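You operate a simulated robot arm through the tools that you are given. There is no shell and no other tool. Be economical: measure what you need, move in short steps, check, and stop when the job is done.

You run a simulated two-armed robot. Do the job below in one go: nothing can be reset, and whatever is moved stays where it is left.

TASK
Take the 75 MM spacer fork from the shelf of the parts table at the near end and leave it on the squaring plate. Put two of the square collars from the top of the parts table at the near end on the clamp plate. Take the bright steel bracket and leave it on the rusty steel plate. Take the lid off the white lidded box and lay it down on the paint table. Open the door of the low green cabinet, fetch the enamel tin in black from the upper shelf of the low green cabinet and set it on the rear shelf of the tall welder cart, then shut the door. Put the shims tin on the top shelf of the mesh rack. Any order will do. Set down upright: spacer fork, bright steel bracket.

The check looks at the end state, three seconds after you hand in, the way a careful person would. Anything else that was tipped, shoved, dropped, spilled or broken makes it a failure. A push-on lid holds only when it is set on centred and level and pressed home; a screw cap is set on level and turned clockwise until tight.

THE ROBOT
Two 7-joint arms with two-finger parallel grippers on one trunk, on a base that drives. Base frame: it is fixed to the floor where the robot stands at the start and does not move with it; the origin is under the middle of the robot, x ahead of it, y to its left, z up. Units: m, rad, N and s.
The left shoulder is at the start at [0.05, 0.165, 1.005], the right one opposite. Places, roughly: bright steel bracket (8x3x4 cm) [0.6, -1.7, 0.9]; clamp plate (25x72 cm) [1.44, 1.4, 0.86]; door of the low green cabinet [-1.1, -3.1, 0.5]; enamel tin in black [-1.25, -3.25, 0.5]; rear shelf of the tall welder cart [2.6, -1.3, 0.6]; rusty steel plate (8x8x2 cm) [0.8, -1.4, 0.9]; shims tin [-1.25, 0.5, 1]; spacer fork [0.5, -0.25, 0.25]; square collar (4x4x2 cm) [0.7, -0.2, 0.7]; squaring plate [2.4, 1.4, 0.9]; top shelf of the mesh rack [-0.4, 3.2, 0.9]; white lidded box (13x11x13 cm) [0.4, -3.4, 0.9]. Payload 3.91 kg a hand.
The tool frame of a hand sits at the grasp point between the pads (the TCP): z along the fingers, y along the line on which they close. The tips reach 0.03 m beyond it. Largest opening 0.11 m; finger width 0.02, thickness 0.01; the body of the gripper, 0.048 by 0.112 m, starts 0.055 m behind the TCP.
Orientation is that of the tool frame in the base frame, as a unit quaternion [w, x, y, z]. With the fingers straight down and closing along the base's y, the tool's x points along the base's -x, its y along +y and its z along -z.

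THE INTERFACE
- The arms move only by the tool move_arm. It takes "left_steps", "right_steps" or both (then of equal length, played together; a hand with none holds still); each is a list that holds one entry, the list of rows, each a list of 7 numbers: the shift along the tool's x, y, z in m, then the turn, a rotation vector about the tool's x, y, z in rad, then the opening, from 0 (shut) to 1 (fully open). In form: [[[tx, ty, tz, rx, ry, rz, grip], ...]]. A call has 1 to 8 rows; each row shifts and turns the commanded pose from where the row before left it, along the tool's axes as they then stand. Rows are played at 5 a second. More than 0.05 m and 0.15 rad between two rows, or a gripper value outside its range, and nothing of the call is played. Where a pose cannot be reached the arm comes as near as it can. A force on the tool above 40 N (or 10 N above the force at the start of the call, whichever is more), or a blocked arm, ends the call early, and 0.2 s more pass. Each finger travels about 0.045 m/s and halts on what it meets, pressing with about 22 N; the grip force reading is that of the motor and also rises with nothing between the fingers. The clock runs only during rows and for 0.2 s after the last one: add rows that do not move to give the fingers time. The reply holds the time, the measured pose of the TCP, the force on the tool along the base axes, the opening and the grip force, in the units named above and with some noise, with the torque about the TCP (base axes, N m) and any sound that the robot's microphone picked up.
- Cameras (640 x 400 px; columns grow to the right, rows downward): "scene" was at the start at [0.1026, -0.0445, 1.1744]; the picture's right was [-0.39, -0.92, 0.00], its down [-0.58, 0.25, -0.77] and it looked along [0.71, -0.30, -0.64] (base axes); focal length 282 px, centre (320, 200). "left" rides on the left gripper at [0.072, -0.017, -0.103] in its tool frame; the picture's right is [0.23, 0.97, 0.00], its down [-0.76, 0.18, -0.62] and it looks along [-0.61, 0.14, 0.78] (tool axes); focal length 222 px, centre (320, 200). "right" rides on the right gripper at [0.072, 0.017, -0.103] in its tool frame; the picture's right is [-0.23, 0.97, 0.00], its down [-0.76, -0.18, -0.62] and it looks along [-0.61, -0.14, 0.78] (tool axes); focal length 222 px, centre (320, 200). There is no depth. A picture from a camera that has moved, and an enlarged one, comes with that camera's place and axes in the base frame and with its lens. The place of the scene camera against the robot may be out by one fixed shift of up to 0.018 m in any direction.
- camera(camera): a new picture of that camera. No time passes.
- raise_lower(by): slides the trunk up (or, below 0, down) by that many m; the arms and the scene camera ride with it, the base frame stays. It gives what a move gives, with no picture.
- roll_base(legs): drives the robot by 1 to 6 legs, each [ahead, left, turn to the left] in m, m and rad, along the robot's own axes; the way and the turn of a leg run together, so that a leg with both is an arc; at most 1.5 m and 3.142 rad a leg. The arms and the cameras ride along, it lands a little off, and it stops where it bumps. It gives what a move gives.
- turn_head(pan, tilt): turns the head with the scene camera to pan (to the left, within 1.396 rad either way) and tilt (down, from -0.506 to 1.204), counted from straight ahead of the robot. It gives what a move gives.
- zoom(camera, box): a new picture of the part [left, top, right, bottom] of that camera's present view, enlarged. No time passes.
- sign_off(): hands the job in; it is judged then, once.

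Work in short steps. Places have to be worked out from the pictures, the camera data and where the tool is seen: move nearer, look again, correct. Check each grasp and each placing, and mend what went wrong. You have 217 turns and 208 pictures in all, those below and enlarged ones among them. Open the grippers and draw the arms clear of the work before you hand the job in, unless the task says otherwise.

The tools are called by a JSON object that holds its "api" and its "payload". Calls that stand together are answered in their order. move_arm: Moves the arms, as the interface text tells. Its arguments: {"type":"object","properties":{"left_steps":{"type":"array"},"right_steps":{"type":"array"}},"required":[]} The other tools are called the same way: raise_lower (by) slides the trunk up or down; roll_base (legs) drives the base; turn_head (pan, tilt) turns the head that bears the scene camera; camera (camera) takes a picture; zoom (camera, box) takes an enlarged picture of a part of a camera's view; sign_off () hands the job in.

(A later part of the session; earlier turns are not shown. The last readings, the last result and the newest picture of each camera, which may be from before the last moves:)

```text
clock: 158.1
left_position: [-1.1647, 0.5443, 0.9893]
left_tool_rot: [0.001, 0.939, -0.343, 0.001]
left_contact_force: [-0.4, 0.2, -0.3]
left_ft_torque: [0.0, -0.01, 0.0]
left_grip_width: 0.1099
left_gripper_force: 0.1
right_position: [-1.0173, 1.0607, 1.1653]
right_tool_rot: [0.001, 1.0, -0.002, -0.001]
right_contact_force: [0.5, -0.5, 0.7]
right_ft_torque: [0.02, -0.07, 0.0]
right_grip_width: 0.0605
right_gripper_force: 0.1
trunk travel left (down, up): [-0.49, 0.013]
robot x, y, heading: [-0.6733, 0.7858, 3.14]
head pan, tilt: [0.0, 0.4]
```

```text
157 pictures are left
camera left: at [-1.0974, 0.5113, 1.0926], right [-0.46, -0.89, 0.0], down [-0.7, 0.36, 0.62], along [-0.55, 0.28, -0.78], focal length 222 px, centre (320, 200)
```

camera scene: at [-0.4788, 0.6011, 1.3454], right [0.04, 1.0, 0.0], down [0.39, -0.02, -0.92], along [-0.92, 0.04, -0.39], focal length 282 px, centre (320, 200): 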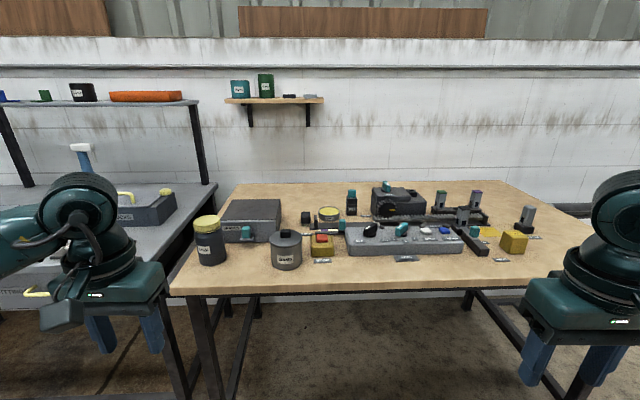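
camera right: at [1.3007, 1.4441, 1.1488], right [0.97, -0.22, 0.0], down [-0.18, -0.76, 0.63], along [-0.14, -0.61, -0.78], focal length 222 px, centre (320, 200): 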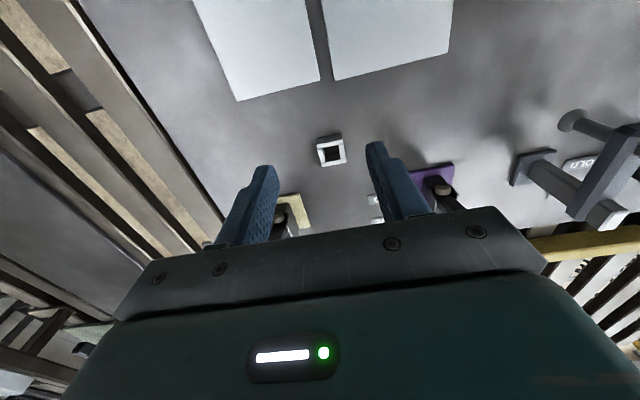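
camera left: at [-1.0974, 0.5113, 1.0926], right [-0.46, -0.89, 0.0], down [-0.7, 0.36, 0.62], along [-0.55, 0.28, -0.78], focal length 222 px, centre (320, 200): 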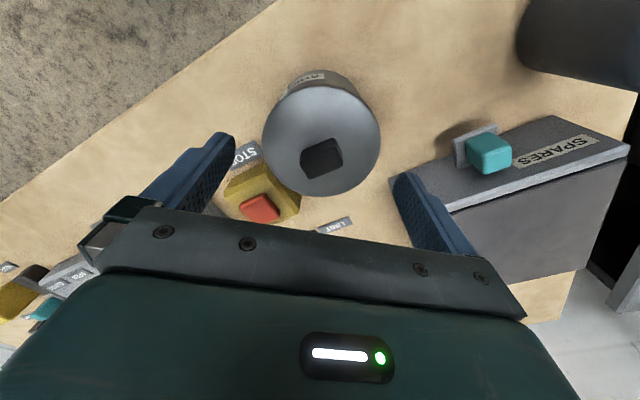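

Centred. I ease the turn back by 0.15 rad to keep clear of the SPARES corner, then descend to z≈0.925 for the grasp.

{"api": "move_arm", "payload": {"left_steps": [[[0, 0, 0, 0, 0, -0.15, 1], [0, 0, 0.02, 0, 0, 0, 1], [0, 0, 0.02, 0, 0, 0, 1], [0, 0, 0.02, 0, 0, 0, 1]]]}}

{"api": "camera", "payload": {"camera": "left"}}

```text
clock: 159.1
left_position: [-1.1654, 0.5449, 0.9296]
left_tool_rot: [0.0, 0.962, -0.272, -0.001]
left_contact_force: [-0.4, 0.1, 0.1]
left_ft_torque: [-0.01, -0.02, -0.03]
left_grip_width: 0.11
left_gripper_force: 0.1
right_position: [-1.016, 1.0609, 1.1663]
right_tool_rot: [0.001, 1.0, -0.002, -0.001]
right_contact_force: [-0.2, 0.3, 0.2]
right_ft_torque: [0.03, 0.01, 0.02]
right_grip_width: 0.0606
right_gripper_force: 0.1
trunk travel left (down, up): [-0.49, 0.013]
robot x, y, heading: [-0.6752, 0.7821, 3.139]
head pan, tilt: [0.0, 0.4]
```

```text
156 pictures are left
camera left: at [-1.0931, 0.5219, 1.0333], right [-0.32, -0.95, 0.0], down [-0.74, 0.25, 0.62], along [-0.59, 0.2, -0.78], focal length 222 px, centre (320, 200)
```

left: 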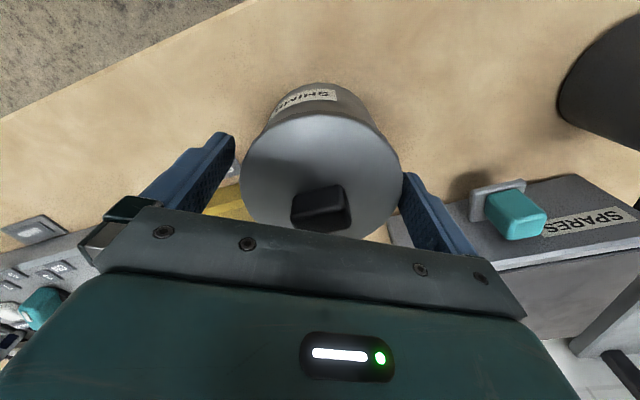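

The lid is ~10 cm wide and just between the fingers, with no contact. Descend 25 mm and close.

{"api": "move_arm", "payload": {"left_steps": [[[0, 0, 0.012, 0, 0, 0, 1], [0, 0, 0.013, 0, 0, 0, 1], [0, 0, 0, 0, 0, 0, 0.8], [0, 0, 0, 0, 0, 0, 0.75], [0, 0, 0, 0, 0, 0, 0.75]]]}}

```text
clock: 160.3
left_position: [-1.1657, 0.5445, 0.9061]
left_tool_rot: [0.001, 0.962, -0.272, 0.0]
left_contact_force: [-0.8, -0.3, -0.1]
left_ft_torque: [0.04, 0.01, 0.03]
left_grip_width: 0.092
left_gripper_force: 21.8
right_position: [-1.015, 1.0601, 1.1662]
right_tool_rot: [0.001, 1.0, -0.002, -0.002]
right_contact_force: [-0.4, 0.0, -0.4]
right_ft_torque: [-0.01, -0.01, 0.01]
right_grip_width: 0.0606
right_gripper_force: 0.1
trunk travel left (down, up): [-0.49, 0.013]
robot x, y, heading: [-0.6719, 0.7826, 3.139]
head pan, tilt: [0.0, 0.4]
```

Gripped at 92 mm. Lift 5 cm and check that lid and body come together.

{"api": "move_arm", "payload": {"left_steps": [[[0, 0, -0.02, 0, 0, 0, 0.7], [0, 0, -0.03, 0, 0, 0, 0.7], [0, 0, -0.04, 0, 0, 0, 0.7], [0, 0, -0.045, 0, 0, 0, 0.7]]]}}

{"api": "camera", "payload": {"camera": "left"}}

{"api": "camera", "payload": {"camera": "scene"}}

```text
clock: 161.3
left_position: [-1.1611, 0.5432, 1.0414]
left_tool_rot: [0.0, 0.962, -0.272, 0.0]
left_contact_force: [-0.1, 0.5, -0.1]
left_ft_torque: [-0.02, -0.01, -0.03]
left_grip_width: 0.092
left_gripper_force: 22.2
right_position: [-1.0166, 1.0612, 1.1664]
right_tool_rot: [0.001, 1.0, -0.001, -0.002]
right_contact_force: [-0.4, 0.5, -0.1]
right_ft_torque: [0.0, 0.01, -0.02]
right_grip_width: 0.0604
right_gripper_force: 0.0
trunk travel left (down, up): [-0.49, 0.013]
robot x, y, heading: [-0.6733, 0.7817, 3.134]
head pan, tilt: [0.0, 0.4]
```

```text
155 pictures are left
camera left: at [-1.089, 0.5203, 1.1445], right [-0.32, -0.95, 0.0], down [-0.74, 0.25, 0.62], along [-0.59, 0.2, -0.78], focal length 222 px, centre (320, 200)
```

left: 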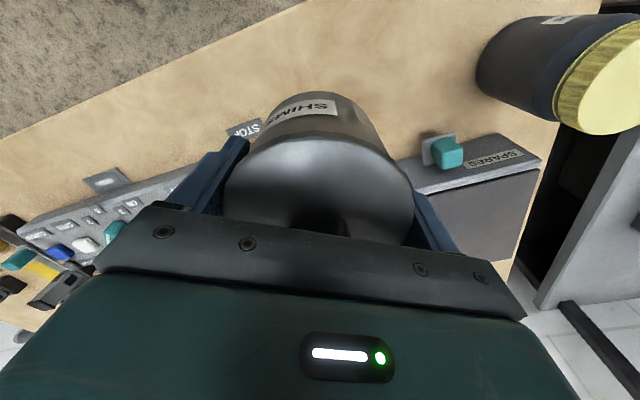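

```text
154 pictures are left
camera scene: at [-0.8013, 0.7719, 1.4654], right [0.0, 1.0, 0.0], down [0.39, 0.0, -0.92], along [-0.92, 0.0, -0.39], focal length 282 px, centre (320, 200)
```

scene: 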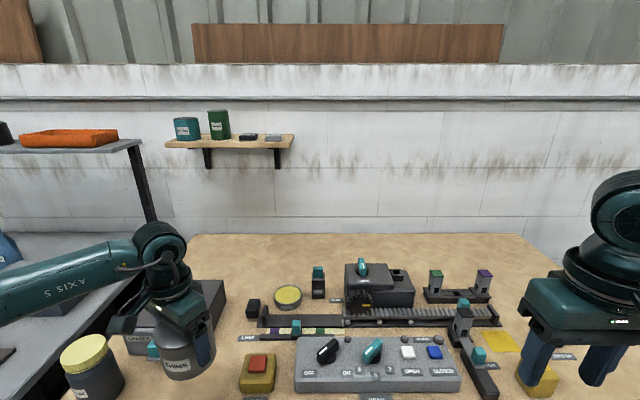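

The tin came up whole. I back off and drive to the mesh rack, stopping short to look.

{"api": "roll_base", "payload": {"legs": [[-0.4, 0, 0], [0, 0, -1.565], [1.3, 0, 0]]}}

{"api": "camera", "payload": {"camera": "scene"}}

```text
clock: 173.7
left_position: [-0.5586, 2.5508, 1.0411]
left_tool_rot: [0.0, -0.5, 0.866, 0.0]
left_contact_force: [0.0, 0.4, -1.7]
left_ft_torque: [0.03, 0.01, -0.02]
left_grip_width: 0.0917
left_gripper_force: 21.7
right_position: [-0.0381, 2.4214, 1.1667]
right_tool_rot: [-0.001, 0.716, -0.699, -0.002]
right_contact_force: [-0.6, 0.4, -1.0]
right_ft_torque: [-0.02, 0.0, 0.02]
right_grip_width: 0.0607
right_gripper_force: 0.0
trunk travel left (down, up): [-0.49, 0.013]
robot x, y, heading: [-0.3058, 2.0724, 1.586]
head pan, tilt: [0.0, 0.4]
```

```text
153 pictures are left
camera scene: at [-0.3143, 2.1829, 1.4654], right [1.0, 0.02, 0.0], down [0.01, -0.39, -0.92], along [-0.02, 0.92, -0.39], focal length 282 px, centre (320, 200)
```

scene: 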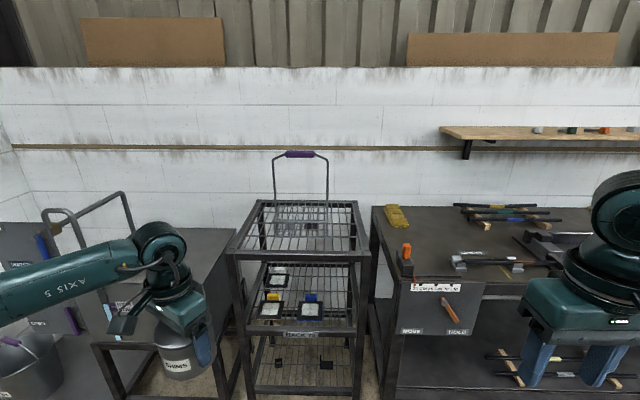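

The top shelf is clear: frame x≈−0.64…−0.16, y≈3.04…3.45, z≈0.9. I move up with the tin over its near part and check.

{"api": "roll_base", "payload": {"legs": [[0.3, -0.14, -0.015], [0.22, 0, 0]]}}

{"api": "turn_head", "payload": {"pan": 0.25, "tilt": 0.75}}

{"api": "camera", "payload": {"camera": "scene"}}

{"api": "camera", "payload": {"camera": "left"}}

```text
clock: 177.1
left_position: [-0.4109, 3.0704, 1.0409]
left_tool_rot: [-0.001, -0.49, 0.871, -0.001]
left_contact_force: [-0.1, 0.0, -0.5]
left_ft_torque: [-0.02, -0.01, 0.0]
left_grip_width: 0.0916
left_gripper_force: 21.8
right_position: [0.1064, 2.9298, 1.1677]
right_tool_rot: [0.0, 0.709, -0.705, -0.002]
right_contact_force: [0.8, -0.2, 0.6]
right_ft_torque: [0.0, 0.01, 0.01]
right_grip_width: 0.0607
right_gripper_force: 0.1
trunk travel left (down, up): [-0.49, 0.013]
robot x, y, heading: [-0.1684, 2.5864, 1.576]
head pan, tilt: [0.0, 0.4]
heard: snap
```

```text
clock: 177.9
left_position: [-0.4105, 3.0723, 1.0404]
left_tool_rot: [-0.001, -0.49, 0.872, 0.0]
left_contact_force: [0.2, -0.4, -0.1]
left_ft_torque: [-0.02, 0.01, 0.0]
left_grip_width: 0.0916
left_gripper_force: 22.3
right_position: [0.1075, 2.9291, 1.1658]
right_tool_rot: [-0.001, 0.708, -0.706, -0.002]
right_contact_force: [0.5, -0.1, 1.4]
right_ft_torque: [0.0, -0.01, -0.01]
right_grip_width: 0.0603
right_gripper_force: 0.1
trunk travel left (down, up): [-0.49, 0.013]
robot x, y, heading: [-0.1657, 2.5851, 1.568]
head pan, tilt: [0.25, 0.75]
```

```text
152 pictures are left
camera scene: at [-0.1948, 2.6848, 1.4344], right [0.97, 0.25, 0.0], down [0.17, -0.66, -0.73], along [-0.18, 0.71, -0.68], focal length 282 px, centre (320, 200)
```

scene: 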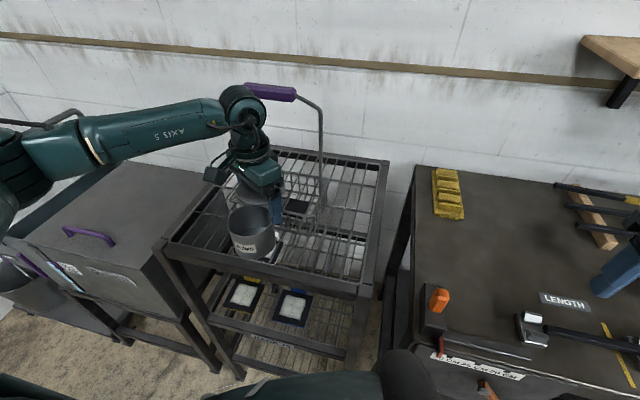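

```text
151 pictures are left
camera left: at [-0.4332, 3.0008, 1.144], right [-0.95, 0.31, 0.0], down [0.24, 0.74, 0.62], along [0.19, 0.59, -0.78], focal length 222 px, centre (320, 200)
```

left: 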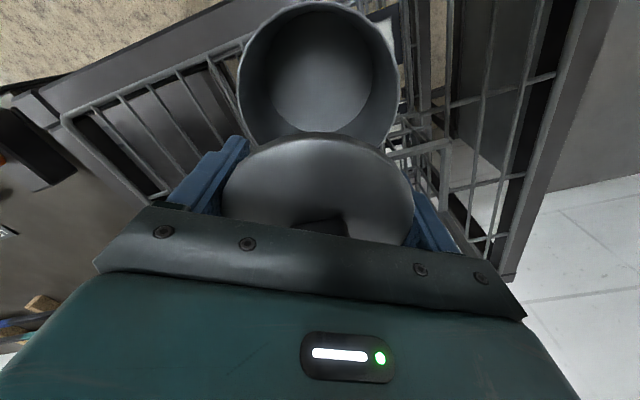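

A snap: the body has come off the lid and seems to stand on the rack's front part. I zoom to see exactly how it sits.

{"api": "zoom", "payload": {"camera": "scene", "box": [180, 150, 340, 300]}}

```text
2.67 times, centred on (260, 225) of scene
camera zoom: at [-0.1948, 2.6848, 1.4344], right [0.97, 0.25, 0.0], down [0.17, -0.66, -0.73], along [-0.18, 0.71, -0.68], focal length 751 px, centre (480, 133)
```

zoom: 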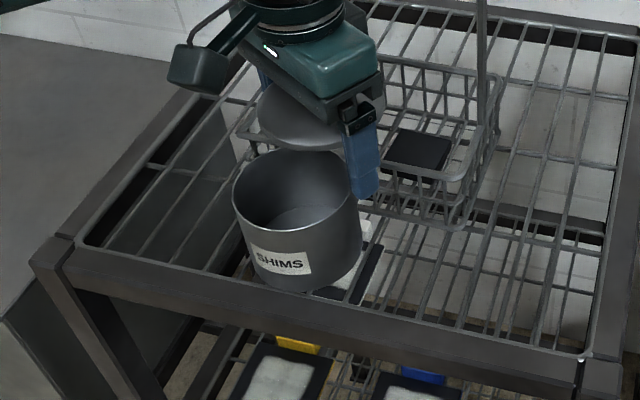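

The body popped off against a wire basket on the shelf but stands upright at about (−0.425, 3.022); the lid is still in the grip. I raise the lid, and move it over the body to re-seat it.

{"api": "move_arm", "payload": {"left_steps": [[[0, 0, -0.03, 0, 0, 0, 0.7], [0.025, -0.007, 0, 0, 0, 0, 0.7], [0.025, -0.007, 0, 0, 0, 0, 0.7], [0, 0, 0, 0, 0, 0, 0.7]]]}}

{"api": "camera", "payload": {"camera": "left"}}

{"api": "zoom", "payload": {"camera": "scene", "box": [180, 130, 340, 280]}}

```text
clock: 178.9
left_position: [-0.4262, 3.0203, 1.0724]
left_tool_rot: [0.0, -0.491, 0.871, 0.0]
left_contact_force: [-0.3, 0.1, -0.5]
left_ft_torque: [0.0, -0.01, 0.03]
left_grip_width: 0.0917
left_gripper_force: 22.0
right_position: [0.1066, 2.9296, 1.1669]
right_tool_rot: [-0.001, 0.708, -0.706, -0.001]
right_contact_force: [-0.4, -0.2, -0.5]
right_ft_torque: [-0.03, 0.02, -0.04]
right_grip_width: 0.0607
right_gripper_force: 0.2
trunk travel left (down, up): [-0.49, 0.013]
robot x, y, heading: [-0.1719, 2.5859, 1.573]
head pan, tilt: [0.25, 0.75]
```

```text
149 pictures are left
camera left: at [-0.4475, 2.9509, 1.1743], right [-0.95, 0.31, 0.0], down [0.24, 0.74, 0.62], along [0.19, 0.59, -0.78], focal length 222 px, centre (320, 200)
```

left: 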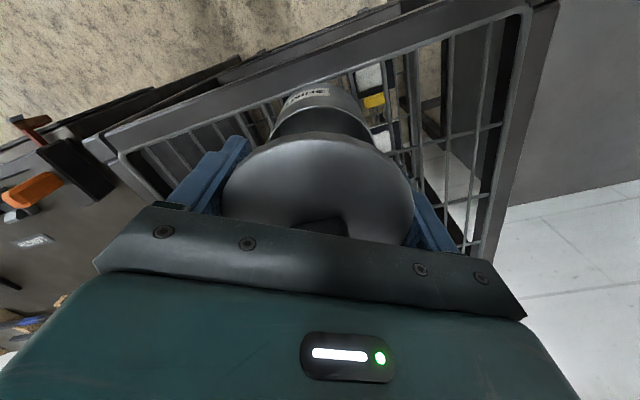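

```text
2.67 times, centred on (260, 205) of scene
camera zoom: at [-0.1948, 2.6851, 1.4343], right [0.97, 0.25, 0.0], down [0.17, -0.66, -0.73], along [-0.18, 0.71, -0.68], focal length 751 px, centre (480, 187)
```

zoom: 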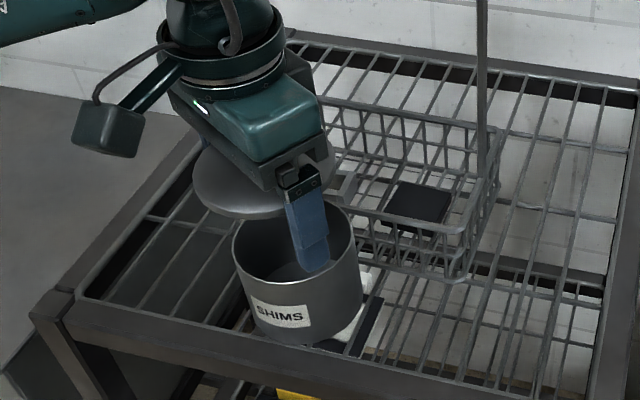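

I lower the lid back to z≈1.045, just above the rim, and compare lid and rim directly in a close scene zoom.

{"api": "turn_head", "payload": {"pan": 0.5, "tilt": 0.75}}

{"api": "move_arm", "payload": {"left_steps": [[[0, 0, 0.015, 0, 0, 0, 0.7], [0, 0, 0.012, 0, 0, 0, 0.7], [0, 0, 0, 0, 0, 0, 0.7]]]}}

{"api": "zoom", "payload": {"camera": "scene", "box": [290, 120, 430, 250]}}

```text
clock: 179.7
left_position: [-0.4259, 3.0214, 1.0708]
left_tool_rot: [0.001, -0.491, 0.871, 0.0]
left_contact_force: [-1.0, -0.5, -0.9]
left_ft_torque: [-0.02, 0.0, -0.02]
left_grip_width: 0.0918
left_gripper_force: 22.1
right_position: [0.1071, 2.9296, 1.1657]
right_tool_rot: [0.0, 0.709, -0.706, -0.002]
right_contact_force: [1.0, 0.2, 0.5]
right_ft_torque: [-0.02, 0.0, 0.0]
right_grip_width: 0.0607
right_gripper_force: 0.1
trunk travel left (down, up): [-0.49, 0.013]
robot x, y, heading: [-0.1672, 2.5876, 1.578]
head pan, tilt: [0.499, 0.75]
```

```text
clock: 180.5
left_position: [-0.4258, 3.0205, 1.0437]
left_tool_rot: [0.001, -0.491, 0.871, 0.0]
left_contact_force: [-0.2, -0.9, -0.6]
left_ft_torque: [0.03, 0.01, 0.0]
left_grip_width: 0.0914
left_gripper_force: 22.4
right_position: [0.1062, 2.9288, 1.1664]
right_tool_rot: [-0.001, 0.709, -0.706, -0.002]
right_contact_force: [-0.3, -0.1, -0.2]
right_ft_torque: [0.0, 0.04, 0.01]
right_grip_width: 0.0607
right_gripper_force: 0.1
trunk travel left (down, up): [-0.49, 0.013]
robot x, y, heading: [-0.1662, 2.5846, 1.571]
head pan, tilt: [0.499, 0.75]
```

```text
3.08 times, centred on (360, 185) of scene
camera zoom: at [-0.214, 2.6772, 1.4343], right [0.88, 0.48, 0.0], down [0.33, -0.6, -0.73], along [-0.35, 0.64, -0.68], focal length 866 px, centre (197, 246)
```

zoom: 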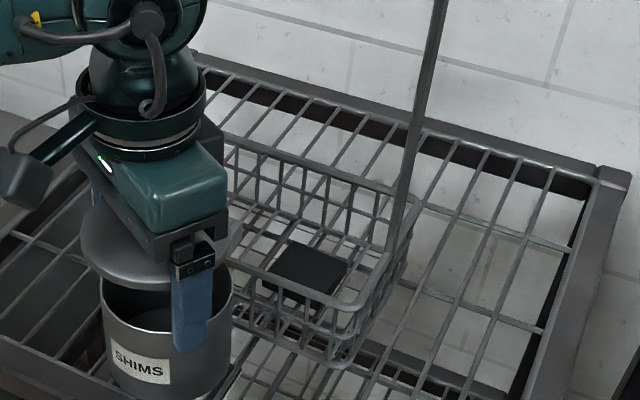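

The lid is gripped with fingers reaching below it, so I can't seat it this way. Plan: rest the lid off-centre on the rim (fingers pass beside the narrower chord), release, re-grip by the knob, then seat it. Shift first and check.

{"api": "move_arm", "payload": {"left_steps": [[[0.019, 0.003, 0, 0, 0, 0, 0.7], [0, 0, 0.012, 0, 0, 0, 0.7]]]}}

{"api": "zoom", "payload": {"camera": "left", "box": [180, 50, 460, 250]}}

{"api": "zoom", "payload": {"camera": "scene", "box": [290, 120, 430, 270]}}

```text
clock: 181.1
left_position: [-0.437, 3.007, 1.0322]
left_tool_rot: [-0.001, -0.491, 0.871, 0.001]
left_contact_force: [0.0, 0.1, -0.6]
left_ft_torque: [-0.04, 0.0, 0.0]
left_grip_width: 0.0916
left_gripper_force: 21.8
right_position: [0.1057, 2.9287, 1.1669]
right_tool_rot: [-0.001, 0.709, -0.706, -0.002]
right_contact_force: [-1.5, 0.4, 0.3]
right_ft_torque: [0.02, -0.01, 0.02]
right_grip_width: 0.0605
right_gripper_force: 0.0
trunk travel left (down, up): [-0.49, 0.013]
robot x, y, heading: [-0.1739, 2.5886, 1.571]
head pan, tilt: [0.499, 0.75]
```

```text
2.00 times, centred on (320, 150) of left
camera zoom: at [-0.4595, 2.9365, 1.1355], right [-0.95, 0.31, 0.0], down [0.24, 0.74, 0.62], along [0.19, 0.59, -0.78], focal length 444 px, centre (320, 300)
```

zoom: 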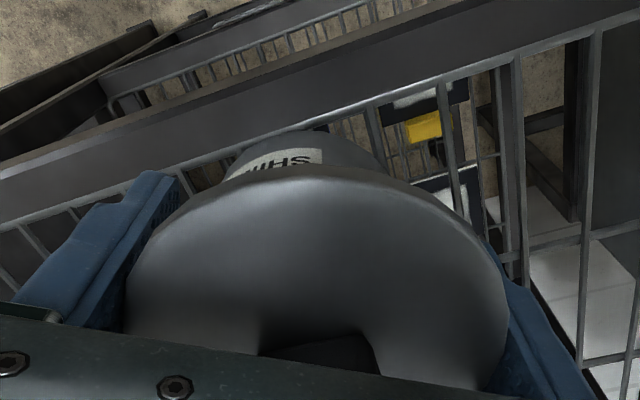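

```text
2.67 times, centred on (360, 195) of scene
camera zoom: at [-0.2139, 2.6777, 1.4343], right [0.88, 0.48, 0.0], down [0.33, -0.6, -0.73], along [-0.35, 0.64, -0.68], focal length 751 px, centre (213, 213)
```

zoom: 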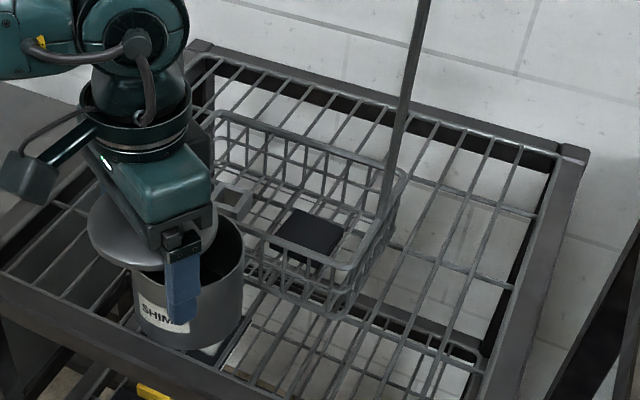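

Geometry is as intended (body ahead of the lid's centre along tool −x, laterally centred). Lower gently until the lid rests on the rim.

{"api": "move_arm", "payload": {"left_steps": [[[0, 0, 0.01, 0, 0, 0, 0.7], [0, 0, 0.008, 0, 0, 0, 0.7], [0, 0, 0.006, 0, 0, 0, 0.7]]]}}

```text
clock: 181.9
left_position: [-0.4378, 3.0053, 1.0079]
left_tool_rot: [0.0, -0.491, 0.871, 0.0]
left_contact_force: [-0.4, -0.5, 0.1]
left_ft_torque: [0.0, 0.0, -0.02]
left_grip_width: 0.0918
left_gripper_force: 22.3
right_position: [0.1073, 2.9276, 1.1674]
right_tool_rot: [-0.001, 0.708, -0.706, -0.001]
right_contact_force: [0.0, 0.1, 0.1]
right_ft_torque: [0.0, 0.0, 0.02]
right_grip_width: 0.0609
right_gripper_force: 0.0
trunk travel left (down, up): [-0.49, 0.013]
robot x, y, heading: [-0.1699, 2.5862, 1.575]
head pan, tilt: [0.499, 0.75]
```

No contact yet; continue down in 5 mm rows.

{"api": "move_arm", "payload": {"left_steps": [[[0, 0, 0.006, 0, 0, 0, 0.7], [0, 0, 0.005, 0, 0, 0, 0.7], [0, 0, 0.004, 0, 0, 0, 0.7]]]}}

{"api": "zoom", "payload": {"camera": "scene", "box": [290, 150, 400, 270]}}

```text
clock: 182.7
left_position: [-0.4368, 3.0058, 0.9956]
left_tool_rot: [0.0, -0.491, 0.871, 0.002]
left_contact_force: [-2.0, -4.4, 12.2]
left_ft_torque: [0.18, -0.35, -0.06]
left_grip_width: 0.0916
left_gripper_force: 22.2
right_position: [0.1061, 2.9282, 1.1663]
right_tool_rot: [-0.001, 0.708, -0.706, -0.002]
right_contact_force: [-0.4, 0.1, 0.7]
right_ft_torque: [0.01, -0.04, -0.02]
right_grip_width: 0.0607
right_gripper_force: 0.0
trunk travel left (down, up): [-0.49, 0.013]
robot x, y, heading: [-0.1682, 2.5876, 1.573]
head pan, tilt: [0.499, 0.75]
```

```text
3.33 times, centred on (345, 210) of scene
camera zoom: at [-0.2138, 2.6758, 1.4347], right [0.88, 0.48, 0.0], down [0.33, -0.6, -0.73], along [-0.35, 0.64, -0.68], focal length 938 px, centre (237, 167)
```

zoom: 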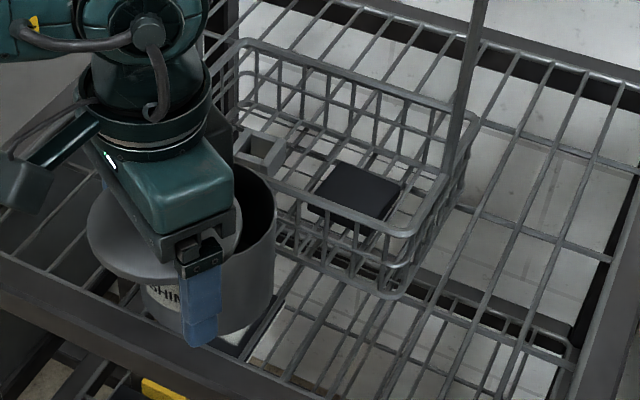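

Lid rests on the rim (12 N). Release slowly and rise straight up.

{"api": "move_arm", "payload": {"left_steps": [[[0, 0, 0.001, 0, 0, 0, 0.85], [0, 0, 0, 0, 0, 0, 0.9], [0, 0, 0, 0, 0, 0, 1], [0, 0, 0, 0, 0, 0, 1], [0, 0, -0.02, 0, 0, 0, 1], [0, 0, -0.03, 0, 0, 0, 1], [0, 0, -0.04, 0, 0, 0, 1]]]}}

{"api": "camera", "payload": {"camera": "left"}}

{"api": "zoom", "payload": {"camera": "scene", "box": [290, 150, 400, 270]}}

```text
clock: 184.3
left_position: [-0.4383, 3.0056, 1.0813]
left_tool_rot: [-0.001, -0.49, 0.872, -0.001]
left_contact_force: [-0.9, 0.5, 0.9]
left_ft_torque: [-0.01, 0.0, 0.0]
left_grip_width: 0.1098
left_gripper_force: 0.1
right_position: [0.1064, 2.9291, 1.1655]
right_tool_rot: [-0.001, 0.708, -0.706, -0.003]
right_contact_force: [-0.8, 0.3, 0.2]
right_ft_torque: [0.02, -0.02, 0.0]
right_grip_width: 0.0604
right_gripper_force: 0.1
trunk travel left (down, up): [-0.49, 0.013]
robot x, y, heading: [-0.17, 2.5876, 1.575]
head pan, tilt: [0.499, 0.75]
```

```text
143 pictures are left
camera left: at [-0.4594, 2.935, 1.185], right [-0.95, 0.31, 0.0], down [0.24, 0.74, 0.62], along [0.19, 0.59, -0.78], focal length 222 px, centre (320, 200)
```

left: 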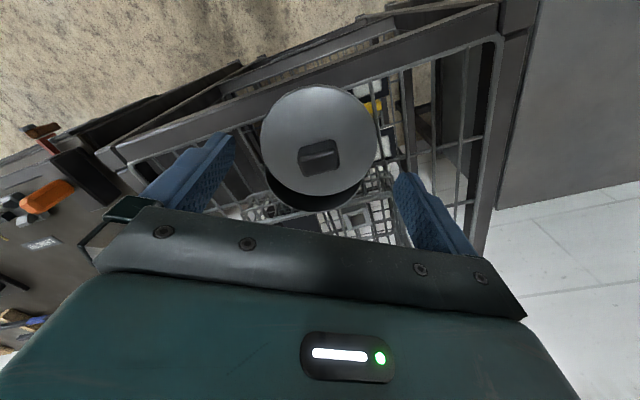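

```text
3.33 times, centred on (345, 210) of scene
camera zoom: at [-0.2137, 2.677, 1.4343], right [0.88, 0.48, 0.0], down [0.33, -0.6, -0.73], along [-0.35, 0.64, -0.68], focal length 938 px, centre (237, 167)
```

zoom: 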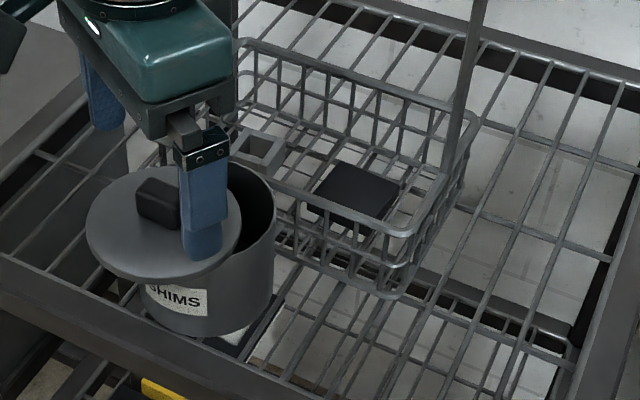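

The lid rests off-centre on the body, knob right below the gripper. I narrow the opening, go down 0.03 and grip the knob.

{"api": "move_arm", "payload": {"left_steps": [[[-0.003, 0, 0, 0, 0, 0, 0.55], [0, 0, 0, 0, 0, 0, 0.55], [0, 0, 0.015, 0, 0, 0, 0.55], [0, 0, 0.012, 0, 0, 0, 0.55], [0, 0, 0, 0, 0, 0, 0.3], [0, 0, 0, 0, 0, 0, 0.1], [0, 0, 0, 0, 0, 0, 0.1], [0, 0, 0, 0, 0, 0, 0.1]]]}}

{"api": "camera", "payload": {"camera": "left"}}

```text
clock: 186.1
left_position: [-0.4354, 3.0098, 1.0547]
left_tool_rot: [0.0, -0.491, 0.871, 0.0]
left_contact_force: [0.4, 0.1, -0.1]
left_ft_torque: [-0.01, -0.04, 0.03]
left_grip_width: 0.0336
left_gripper_force: 21.6
right_position: [0.1066, 2.9296, 1.1657]
right_tool_rot: [0.0, 0.708, -0.706, -0.002]
right_contact_force: [-0.6, 0.2, -0.5]
right_ft_torque: [0.01, 0.03, 0.01]
right_grip_width: 0.0604
right_gripper_force: 0.0
trunk travel left (down, up): [-0.49, 0.013]
robot x, y, heading: [-0.1689, 2.5871, 1.574]
head pan, tilt: [0.499, 0.75]
```

```text
141 pictures are left
camera left: at [-0.4578, 2.9391, 1.158], right [-0.95, 0.31, 0.0], down [0.24, 0.74, 0.62], along [0.19, 0.59, -0.78], focal length 222 px, centre (320, 200)
```

left: 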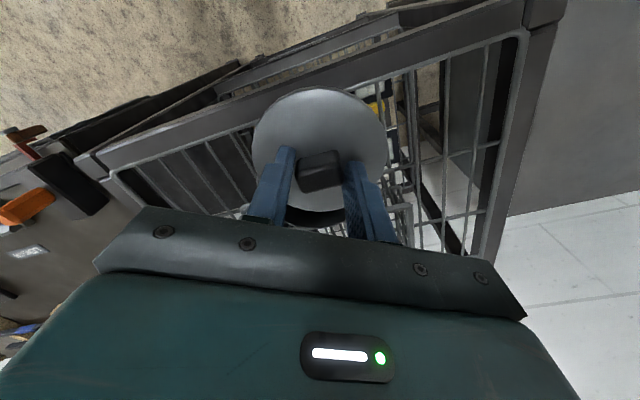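

Knob gripped (34 mm). Lift 4 cm and compare lid and body from both cameras.

{"api": "move_arm", "payload": {"left_steps": [[[0, 0, -0.02, 0, 0, 0, 0.1], [0, 0, -0.02, 0, 0, 0, 0.1]]]}}

{"api": "camera", "payload": {"camera": "left"}}

{"api": "zoom", "payload": {"camera": "scene", "box": [290, 140, 400, 260]}}

```text
clock: 186.7
left_position: [-0.4371, 3.0108, 1.0949]
left_tool_rot: [-0.001, -0.491, 0.871, 0.0]
left_contact_force: [-0.2, -0.4, -0.6]
left_ft_torque: [0.0, 0.01, 0.0]
left_grip_width: 0.0336
left_gripper_force: 22.0
right_position: [0.1067, 2.928, 1.166]
right_tool_rot: [-0.001, 0.708, -0.706, -0.001]
right_contact_force: [0.0, -0.5, 0.0]
right_ft_torque: [0.0, -0.04, 0.0]
right_grip_width: 0.0606
right_gripper_force: 0.0
trunk travel left (down, up): [-0.49, 0.013]
robot x, y, heading: [-0.1697, 2.5842, 1.574]
head pan, tilt: [0.499, 0.75]
```

```text
140 pictures are left
camera left: at [-0.4581, 2.9395, 1.1981], right [-0.95, 0.31, 0.0], down [0.24, 0.74, 0.62], along [0.19, 0.59, -0.78], focal length 222 px, centre (320, 200)
```

left: 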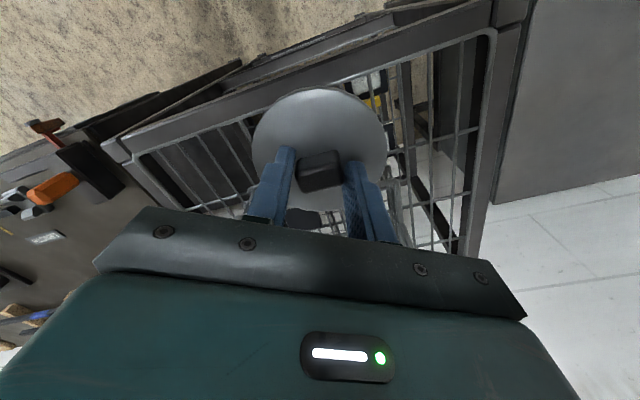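

```text
3.33 times, centred on (345, 200) of scene
camera zoom: at [-0.214, 2.6772, 1.4343], right [0.88, 0.48, 0.0], down [0.33, -0.6, -0.73], along [-0.35, 0.64, -0.68], focal length 938 px, centre (237, 200)
```

zoom: 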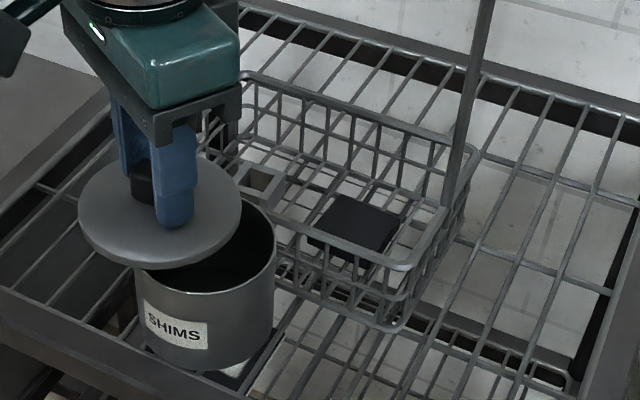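

From calibrated scene measurement the body centre is at about (−0.430, 3.048). Move the lid over it, lower 2 cm, and compare again.

{"api": "move_arm", "payload": {"left_steps": [[[-0.018, 0.0065, 0, 0, 0, 0, 0.1], [-0.0175, 0.0065, 0, 0, 0, 0, 0.1], [0, 0, 0.015, 0, 0, 0, 0.1], [0, 0, 0, 0, 0, 0, 0.1]]]}}

{"api": "zoom", "payload": {"camera": "scene", "box": [300, 150, 380, 240]}}

{"api": "camera", "payload": {"camera": "left"}}

```text
clock: 187.7
left_position: [-0.4293, 3.0473, 1.0797]
left_tool_rot: [-0.001, -0.49, 0.872, 0.001]
left_contact_force: [-0.2, 0.0, 0.6]
left_ft_torque: [0.0, -0.03, 0.02]
left_grip_width: 0.0332
left_gripper_force: 22.2
right_position: [0.1065, 2.9301, 1.1668]
right_tool_rot: [-0.001, 0.709, -0.706, -0.002]
right_contact_force: [-0.1, -0.6, 0.0]
right_ft_torque: [0.01, 0.01, 0.03]
right_grip_width: 0.0606
right_gripper_force: 0.1
trunk travel left (down, up): [-0.49, 0.013]
robot x, y, heading: [-0.1679, 2.5848, 1.569]
head pan, tilt: [0.499, 0.75]
```

```text
4.44 times, centred on (340, 195) of scene
camera zoom: at [-0.2139, 2.6772, 1.4343], right [0.88, 0.48, 0.0], down [0.33, -0.6, -0.73], along [-0.35, 0.64, -0.68], focal length 1251 px, centre (231, 222)
```

zoom: 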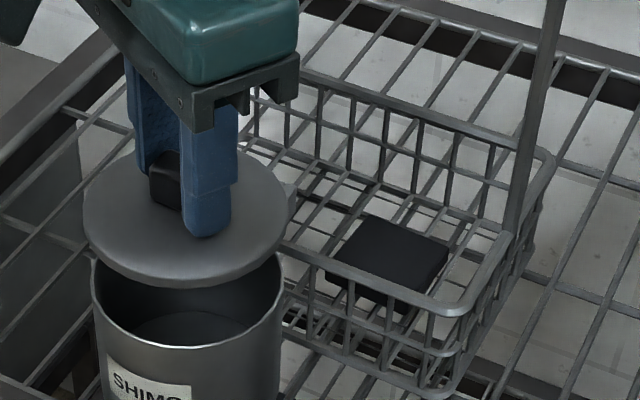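

```text
137 pictures are left
camera left: at [-0.4517, 2.9764, 1.1829], right [-0.95, 0.31, 0.0], down [0.24, 0.74, 0.62], along [0.19, 0.59, -0.78], focal length 222 px, centre (320, 200)
```

left: 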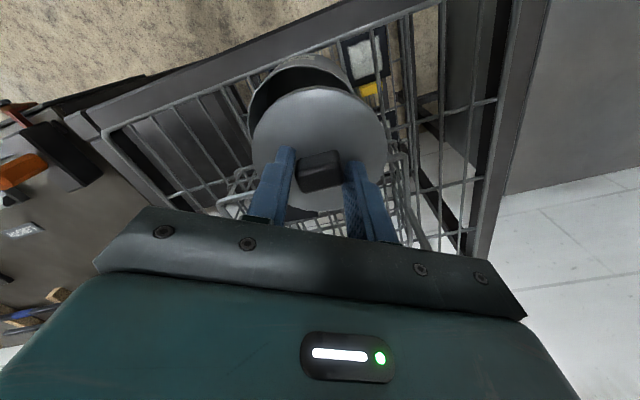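

The left view shows the rim offset along tool −y by about 12 mm. I shift (tool +0.004, −0.012) and recheck.

{"api": "move_arm", "payload": {"left_steps": [[[0.004, -0.012, 0, 0, 0, 0, 0.1], [0, 0, 0, 0, 0, 0, 0.1]]]}}

{"api": "zoom", "payload": {"camera": "left", "box": [220, 30, 420, 190]}}

{"api": "zoom", "payload": {"camera": "scene", "box": [300, 150, 380, 240]}}

```text
clock: 188.3
left_position: [-0.422, 3.0356, 1.0789]
left_tool_rot: [-0.001, -0.491, 0.871, 0.0]
left_contact_force: [0.0, 0.0, -0.1]
left_ft_torque: [0.01, -0.01, 0.03]
left_grip_width: 0.0335
left_gripper_force: 21.9
right_position: [0.1072, 2.9285, 1.166]
right_tool_rot: [-0.001, 0.708, -0.706, -0.002]
right_contact_force: [0.2, 0.3, 0.5]
right_ft_torque: [0.01, 0.0, 0.01]
right_grip_width: 0.0606
right_gripper_force: 0.0
trunk travel left (down, up): [-0.49, 0.013]
robot x, y, heading: [-0.1689, 2.5842, 1.571]
head pan, tilt: [0.499, 0.75]
```

```text
2.50 times, centred on (320, 110) of left
camera zoom: at [-0.4432, 2.9663, 1.182], right [-0.95, 0.31, 0.0], down [0.24, 0.74, 0.62], along [0.19, 0.59, -0.78], focal length 555 px, centre (320, 425)
```

zoom: 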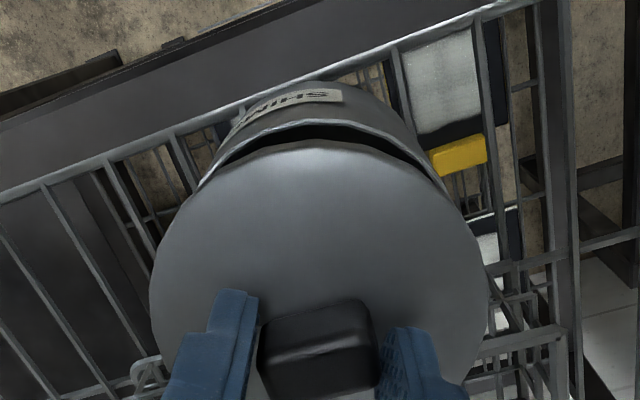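

```text
4.44 times, centred on (340, 195) of scene
camera zoom: at [-0.2142, 2.6773, 1.4343], right [0.88, 0.48, 0.0], down [0.33, -0.6, -0.73], along [-0.35, 0.64, -0.68], focal length 1251 px, centre (231, 222)
```

zoom: 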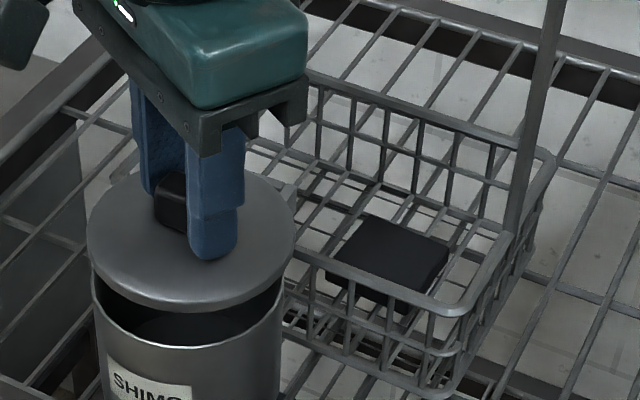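

Lid and rim are now concentric in both views (within ~2 mm). Lower onto the rim.

{"api": "move_arm", "payload": {"left_steps": [[[0, 0, 0.012, 0, 0, 0, 0.1], [0, 0, 0.008, 0, 0, 0, 0.1], [0, 0, 0.004, 0, 0, 0, 0.1]]]}}

{"api": "zoom", "payload": {"camera": "scene", "box": [300, 150, 380, 240]}}

```text
clock: 189.1
left_position: [-0.4211, 3.0369, 1.0546]
left_tool_rot: [0.0, -0.49, 0.872, 0.001]
left_contact_force: [-1.6, 0.1, -1.3]
left_ft_torque: [-0.01, 0.03, 0.03]
left_grip_width: 0.0334
left_gripper_force: 21.5
right_position: [0.1063, 2.9295, 1.1666]
right_tool_rot: [-0.001, 0.708, -0.706, -0.001]
right_contact_force: [-0.2, 0.0, 0.2]
right_ft_torque: [-0.01, 0.0, 0.02]
right_grip_width: 0.0604
right_gripper_force: 0.1
trunk travel left (down, up): [-0.49, 0.013]
robot x, y, heading: [-0.1685, 2.5876, 1.571]
head pan, tilt: [0.499, 0.75]
```

```text
4.44 times, centred on (340, 195) of scene
camera zoom: at [-0.2141, 2.6772, 1.4343], right [0.88, 0.48, 0.0], down [0.33, -0.6, -0.73], along [-0.35, 0.64, -0.68], focal length 1251 px, centre (231, 222)
```

zoom: 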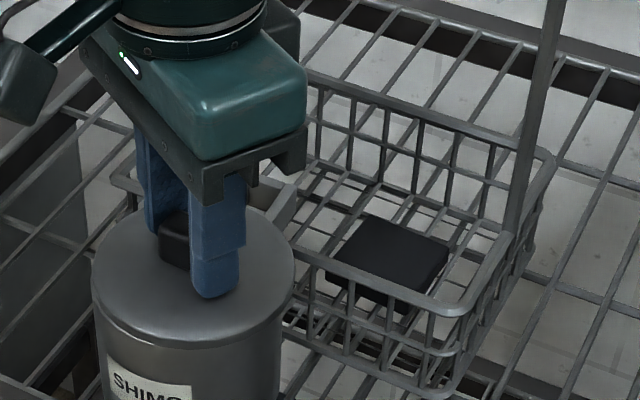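

Almost down. A 2 mm correction and press in 3 mm rows.

{"api": "move_arm", "payload": {"left_steps": [[[0.002, 0.001, 0.003, 0, 0, 0, 0.1], [0, 0, 0.003, 0, 0, 0, 0.1], [0, 0, 0.003, 0, 0, 0, 0.1], [0, 0, 0.003, 0, 0, 0, 0.1], [0, 0, 0.003, 0, 0, 0, 0.1]]]}}

{"api": "zoom", "payload": {"camera": "scene", "box": [300, 150, 380, 240]}}

```text
clock: 190.0
left_position: [-0.4225, 3.0366, 1.0523]
left_tool_rot: [0.005, -0.492, 0.871, 0.005]
left_contact_force: [2.7, -5.8, 16.1]
left_ft_torque: [-0.79, 0.04, 0.12]
left_grip_width: 0.0335
left_gripper_force: 22.1
right_position: [0.1063, 2.9276, 1.1659]
right_tool_rot: [0.0, 0.708, -0.706, -0.003]
right_contact_force: [-0.2, -0.9, 0.5]
right_ft_torque: [0.0, 0.02, -0.04]
right_grip_width: 0.0605
right_gripper_force: 0.1
trunk travel left (down, up): [-0.49, 0.013]
robot x, y, heading: [-0.1722, 2.5879, 1.574]
head pan, tilt: [0.499, 0.75]
stopped in row 4 (left hand): the force on the tool passed its limit at 42 N (the readings are from after the stop); the commanded pose is now the measured one
```

```text
4.44 times, centred on (340, 195) of scene
camera zoom: at [-0.2136, 2.6757, 1.4342], right [0.88, 0.48, 0.0], down [0.33, -0.6, -0.73], along [-0.35, 0.64, -0.68], focal length 1251 px, centre (231, 222)
```

zoom: 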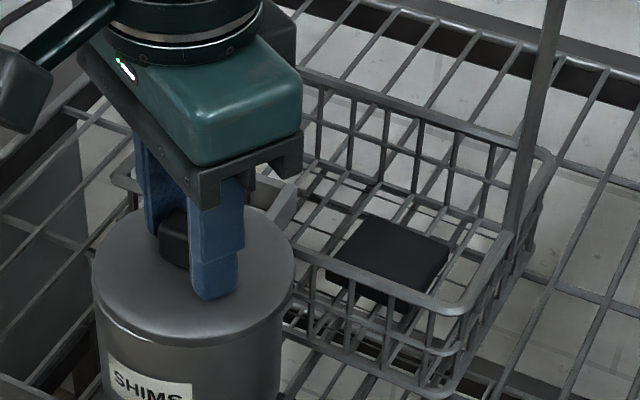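

Contact is only at the front edge (−y), so it isn't yet seating. I look from the left camera to compare lid and body edges.

{"api": "zoom", "payload": {"camera": "left", "box": [220, 40, 420, 200]}}

{"api": "zoom", "payload": {"camera": "scene", "box": [310, 180, 360, 240]}}

```text
2.50 times, centred on (320, 120) of left
camera zoom: at [-0.4439, 2.965, 1.1546], right [-0.95, 0.31, 0.0], down [0.24, 0.73, 0.63], along [0.2, 0.6, -0.77], focal length 555 px, centre (320, 400)
```

zoom: 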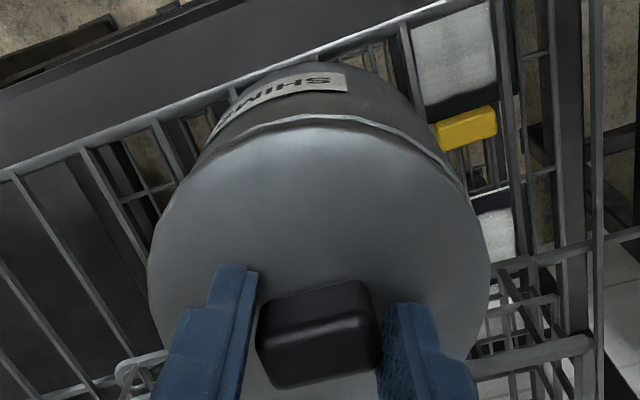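

```text
6.67 times, centred on (335, 210) of scene
camera zoom: at [-0.2136, 2.6757, 1.4342], right [0.88, 0.48, 0.0], down [0.33, -0.6, -0.73], along [-0.35, 0.64, -0.68], focal length 1877 px, centre (220, 133)
```

zoom: 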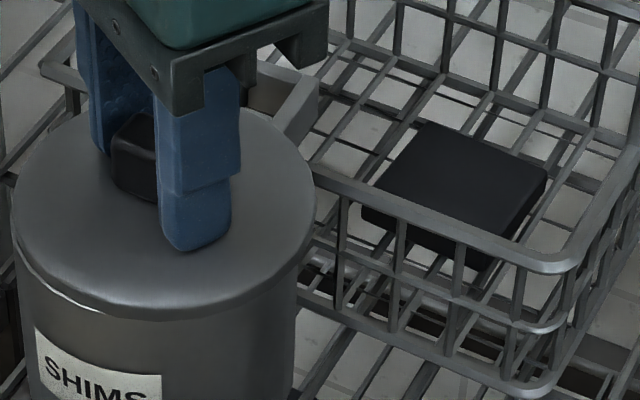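

Body rim peeks out ~4 mm on the robot side, so the lid must shift about +3.5 mm along tool x. Lift 5 mm, shift, press again.

{"api": "move_arm", "payload": {"left_steps": [[[0, 0, -0.006, 0, 0, 0, 0.1], [0.0035, 0.0, 0, 0, 0, 0, 0.1], [0, 0, 0.004, 0, 0, 0, 0.1], [0, 0, 0.003, 0, 0, 0, 0.1], [0, 0, 0.003, 0, 0, 0, 0.1], [0, 0, 0.003, 0, 0, 0, 0.1], [0, 0, 0.003, 0, 0, 0, 0.1]]]}}

{"api": "zoom", "payload": {"camera": "scene", "box": [310, 180, 360, 240]}}

{"api": "zoom", "payload": {"camera": "left", "box": [220, 40, 420, 200]}}

```text
clock: 191.3
left_position: [-0.4244, 3.0349, 1.0532]
left_tool_rot: [0.008, -0.49, 0.872, 0.008]
left_contact_force: [0.4, -9.2, 19.5]
left_ft_torque: [-1.21, 0.06, -0.02]
left_grip_width: 0.0337
left_gripper_force: 21.9
right_position: [0.1063, 2.9279, 1.1659]
right_tool_rot: [0.0, 0.708, -0.706, -0.003]
right_contact_force: [-1.0, 0.3, 0.0]
right_ft_torque: [0.01, -0.02, -0.02]
right_grip_width: 0.0604
right_gripper_force: 0.0
trunk travel left (down, up): [-0.49, 0.013]
robot x, y, heading: [-0.1682, 2.588, 1.576]
head pan, tilt: [0.499, 0.75]
heard: snap
stopped in row 6 (left hand): the force on the tool passed its limit at 44 N (the readings are from after the stop); the commanded pose is now the measured one
```

```text
6.67 times, centred on (335, 210) of scene
camera zoom: at [-0.2136, 2.675, 1.4344], right [0.88, 0.48, 0.0], down [0.33, -0.6, -0.73], along [-0.35, 0.64, -0.68], focal length 1877 px, centre (220, 133)
```

zoom: 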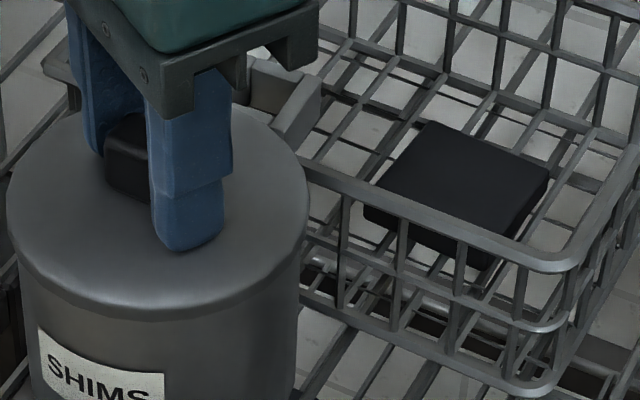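

```text
2.50 times, centred on (320, 120) of left
camera zoom: at [-0.4461, 2.9621, 1.1542], right [-0.95, 0.31, 0.0], down [0.24, 0.73, 0.64], along [0.2, 0.61, -0.77], focal length 555 px, centre (320, 400)
```

zoom: 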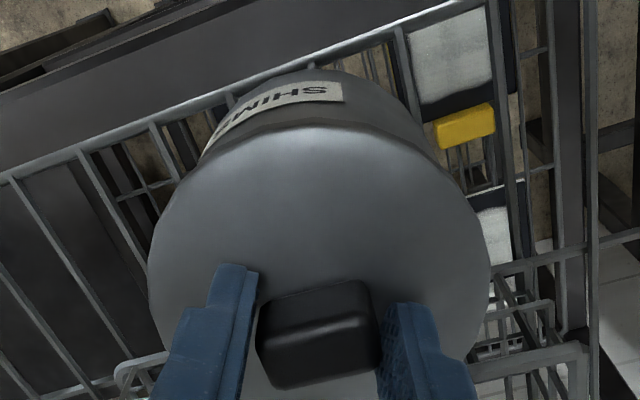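

Snap heard: the lid is seated. Release the knob and rise straight up, then check the tin.

{"api": "move_arm", "payload": {"left_steps": [[[0, 0, -0.001, 0, 0, 0, 0.3], [0, 0, 0, 0, 0, 0, 0.6], [0, 0, 0, 0, 0, 0, 0.6], [0, 0, -0.02, 0, 0, 0, 0.6], [0, 0, -0.04, 0, 0, 0, 0.6], [0, 0, -0.045, 0, 0, 0, 0.6], [0.04, 0, 0, 0, 0, 0, 0.6], [0.04, 0, 0, 0, 0, 0, 0.6]]]}}

{"api": "zoom", "payload": {"camera": "scene", "box": [270, 120, 430, 270]}}

```text
clock: 193.1
left_position: [-0.4672, 2.9638, 1.1529]
left_tool_rot: [0.007, -0.492, 0.871, 0.009]
left_contact_force: [-0.2, 0.6, -0.4]
left_ft_torque: [-0.01, -0.07, -0.01]
left_grip_width: 0.0661
left_gripper_force: 0.1
right_position: [0.1059, 2.9282, 1.1665]
right_tool_rot: [0.0, 0.708, -0.706, -0.002]
right_contact_force: [-0.5, 0.4, 0.1]
right_ft_torque: [0.01, 0.02, -0.02]
right_grip_width: 0.0604
right_gripper_force: 0.0
trunk travel left (down, up): [-0.49, 0.013]
robot x, y, heading: [-0.165, 2.5884, 1.568]
head pan, tilt: [0.499, 0.75]
```

```text
2.67 times, centred on (350, 195) of scene
camera zoom: at [-0.2144, 2.6763, 1.4344], right [0.88, 0.48, 0.0], down [0.33, -0.6, -0.73], along [-0.35, 0.64, -0.68], focal length 751 px, centre (240, 213)
```

zoom: 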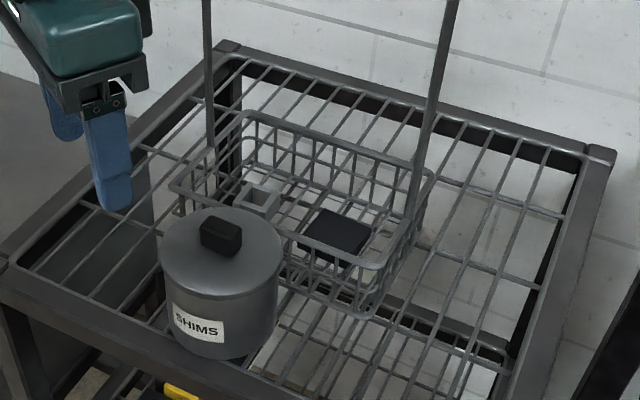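

The tin stands lidded on the top shelf. I back away to the earlier viewpoint to compare the basket's position with the earlier picture.

{"api": "roll_base", "payload": {"legs": [[-0.516, 0.135, 0.018]]}}

{"api": "turn_head", "payload": {"pan": 0, "tilt": 0.4}}

{"api": "camera", "payload": {"camera": "scene"}}

```text
clock: 196.2
left_position: [-0.5966, 2.4394, 1.1533]
left_tool_rot: [0.008, -0.496, 0.868, 0.007]
left_contact_force: [-0.4, -1.1, -0.7]
left_ft_torque: [-0.01, -0.01, -0.01]
left_grip_width: 0.0658
left_gripper_force: 0.0
right_position: [-0.0247, 2.4106, 1.1654]
right_tool_rot: [0.0, 0.712, -0.702, -0.002]
right_contact_force: [0.3, -0.1, -0.1]
right_ft_torque: [0.02, 0.01, -0.03]
right_grip_width: 0.0606
right_gripper_force: 0.0
trunk travel left (down, up): [-0.49, 0.013]
robot x, y, heading: [-0.2944, 2.0587, 1.584]
head pan, tilt: [0.499, 0.75]
```

```text
clock: 197.2
left_position: [-0.599, 2.4391, 1.1531]
left_tool_rot: [0.007, -0.495, 0.869, 0.009]
left_contact_force: [-0.5, 0.0, -0.5]
left_ft_torque: [0.0, 0.03, 0.02]
left_grip_width: 0.0661
left_gripper_force: 0.0
right_position: [-0.0247, 2.4103, 1.1659]
right_tool_rot: [-0.002, 0.712, -0.702, -0.002]
right_contact_force: [-0.3, -0.7, 0.2]
right_ft_torque: [0.03, 0.0, -0.03]
right_grip_width: 0.0607
right_gripper_force: 0.1
trunk travel left (down, up): [-0.49, 0.013]
robot x, y, heading: [-0.2946, 2.0657, 1.579]
head pan, tilt: [0.0, 0.4]
```

```text
127 pictures are left
camera scene: at [-0.303, 2.1748, 1.4654], right [1.0, 0.01, 0.0], down [0.01, -0.39, -0.92], along [-0.01, 0.92, -0.39], focal length 282 px, centre (320, 200)
```

scene: 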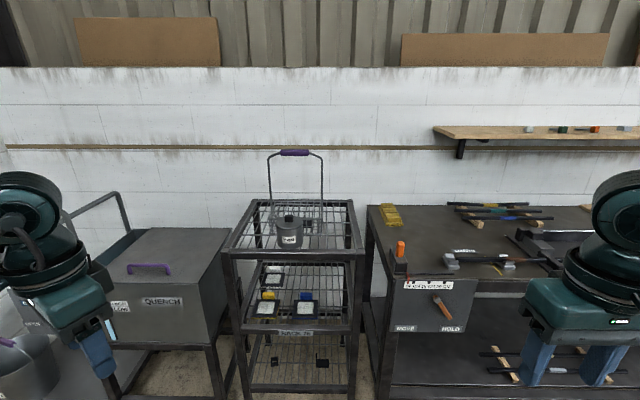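

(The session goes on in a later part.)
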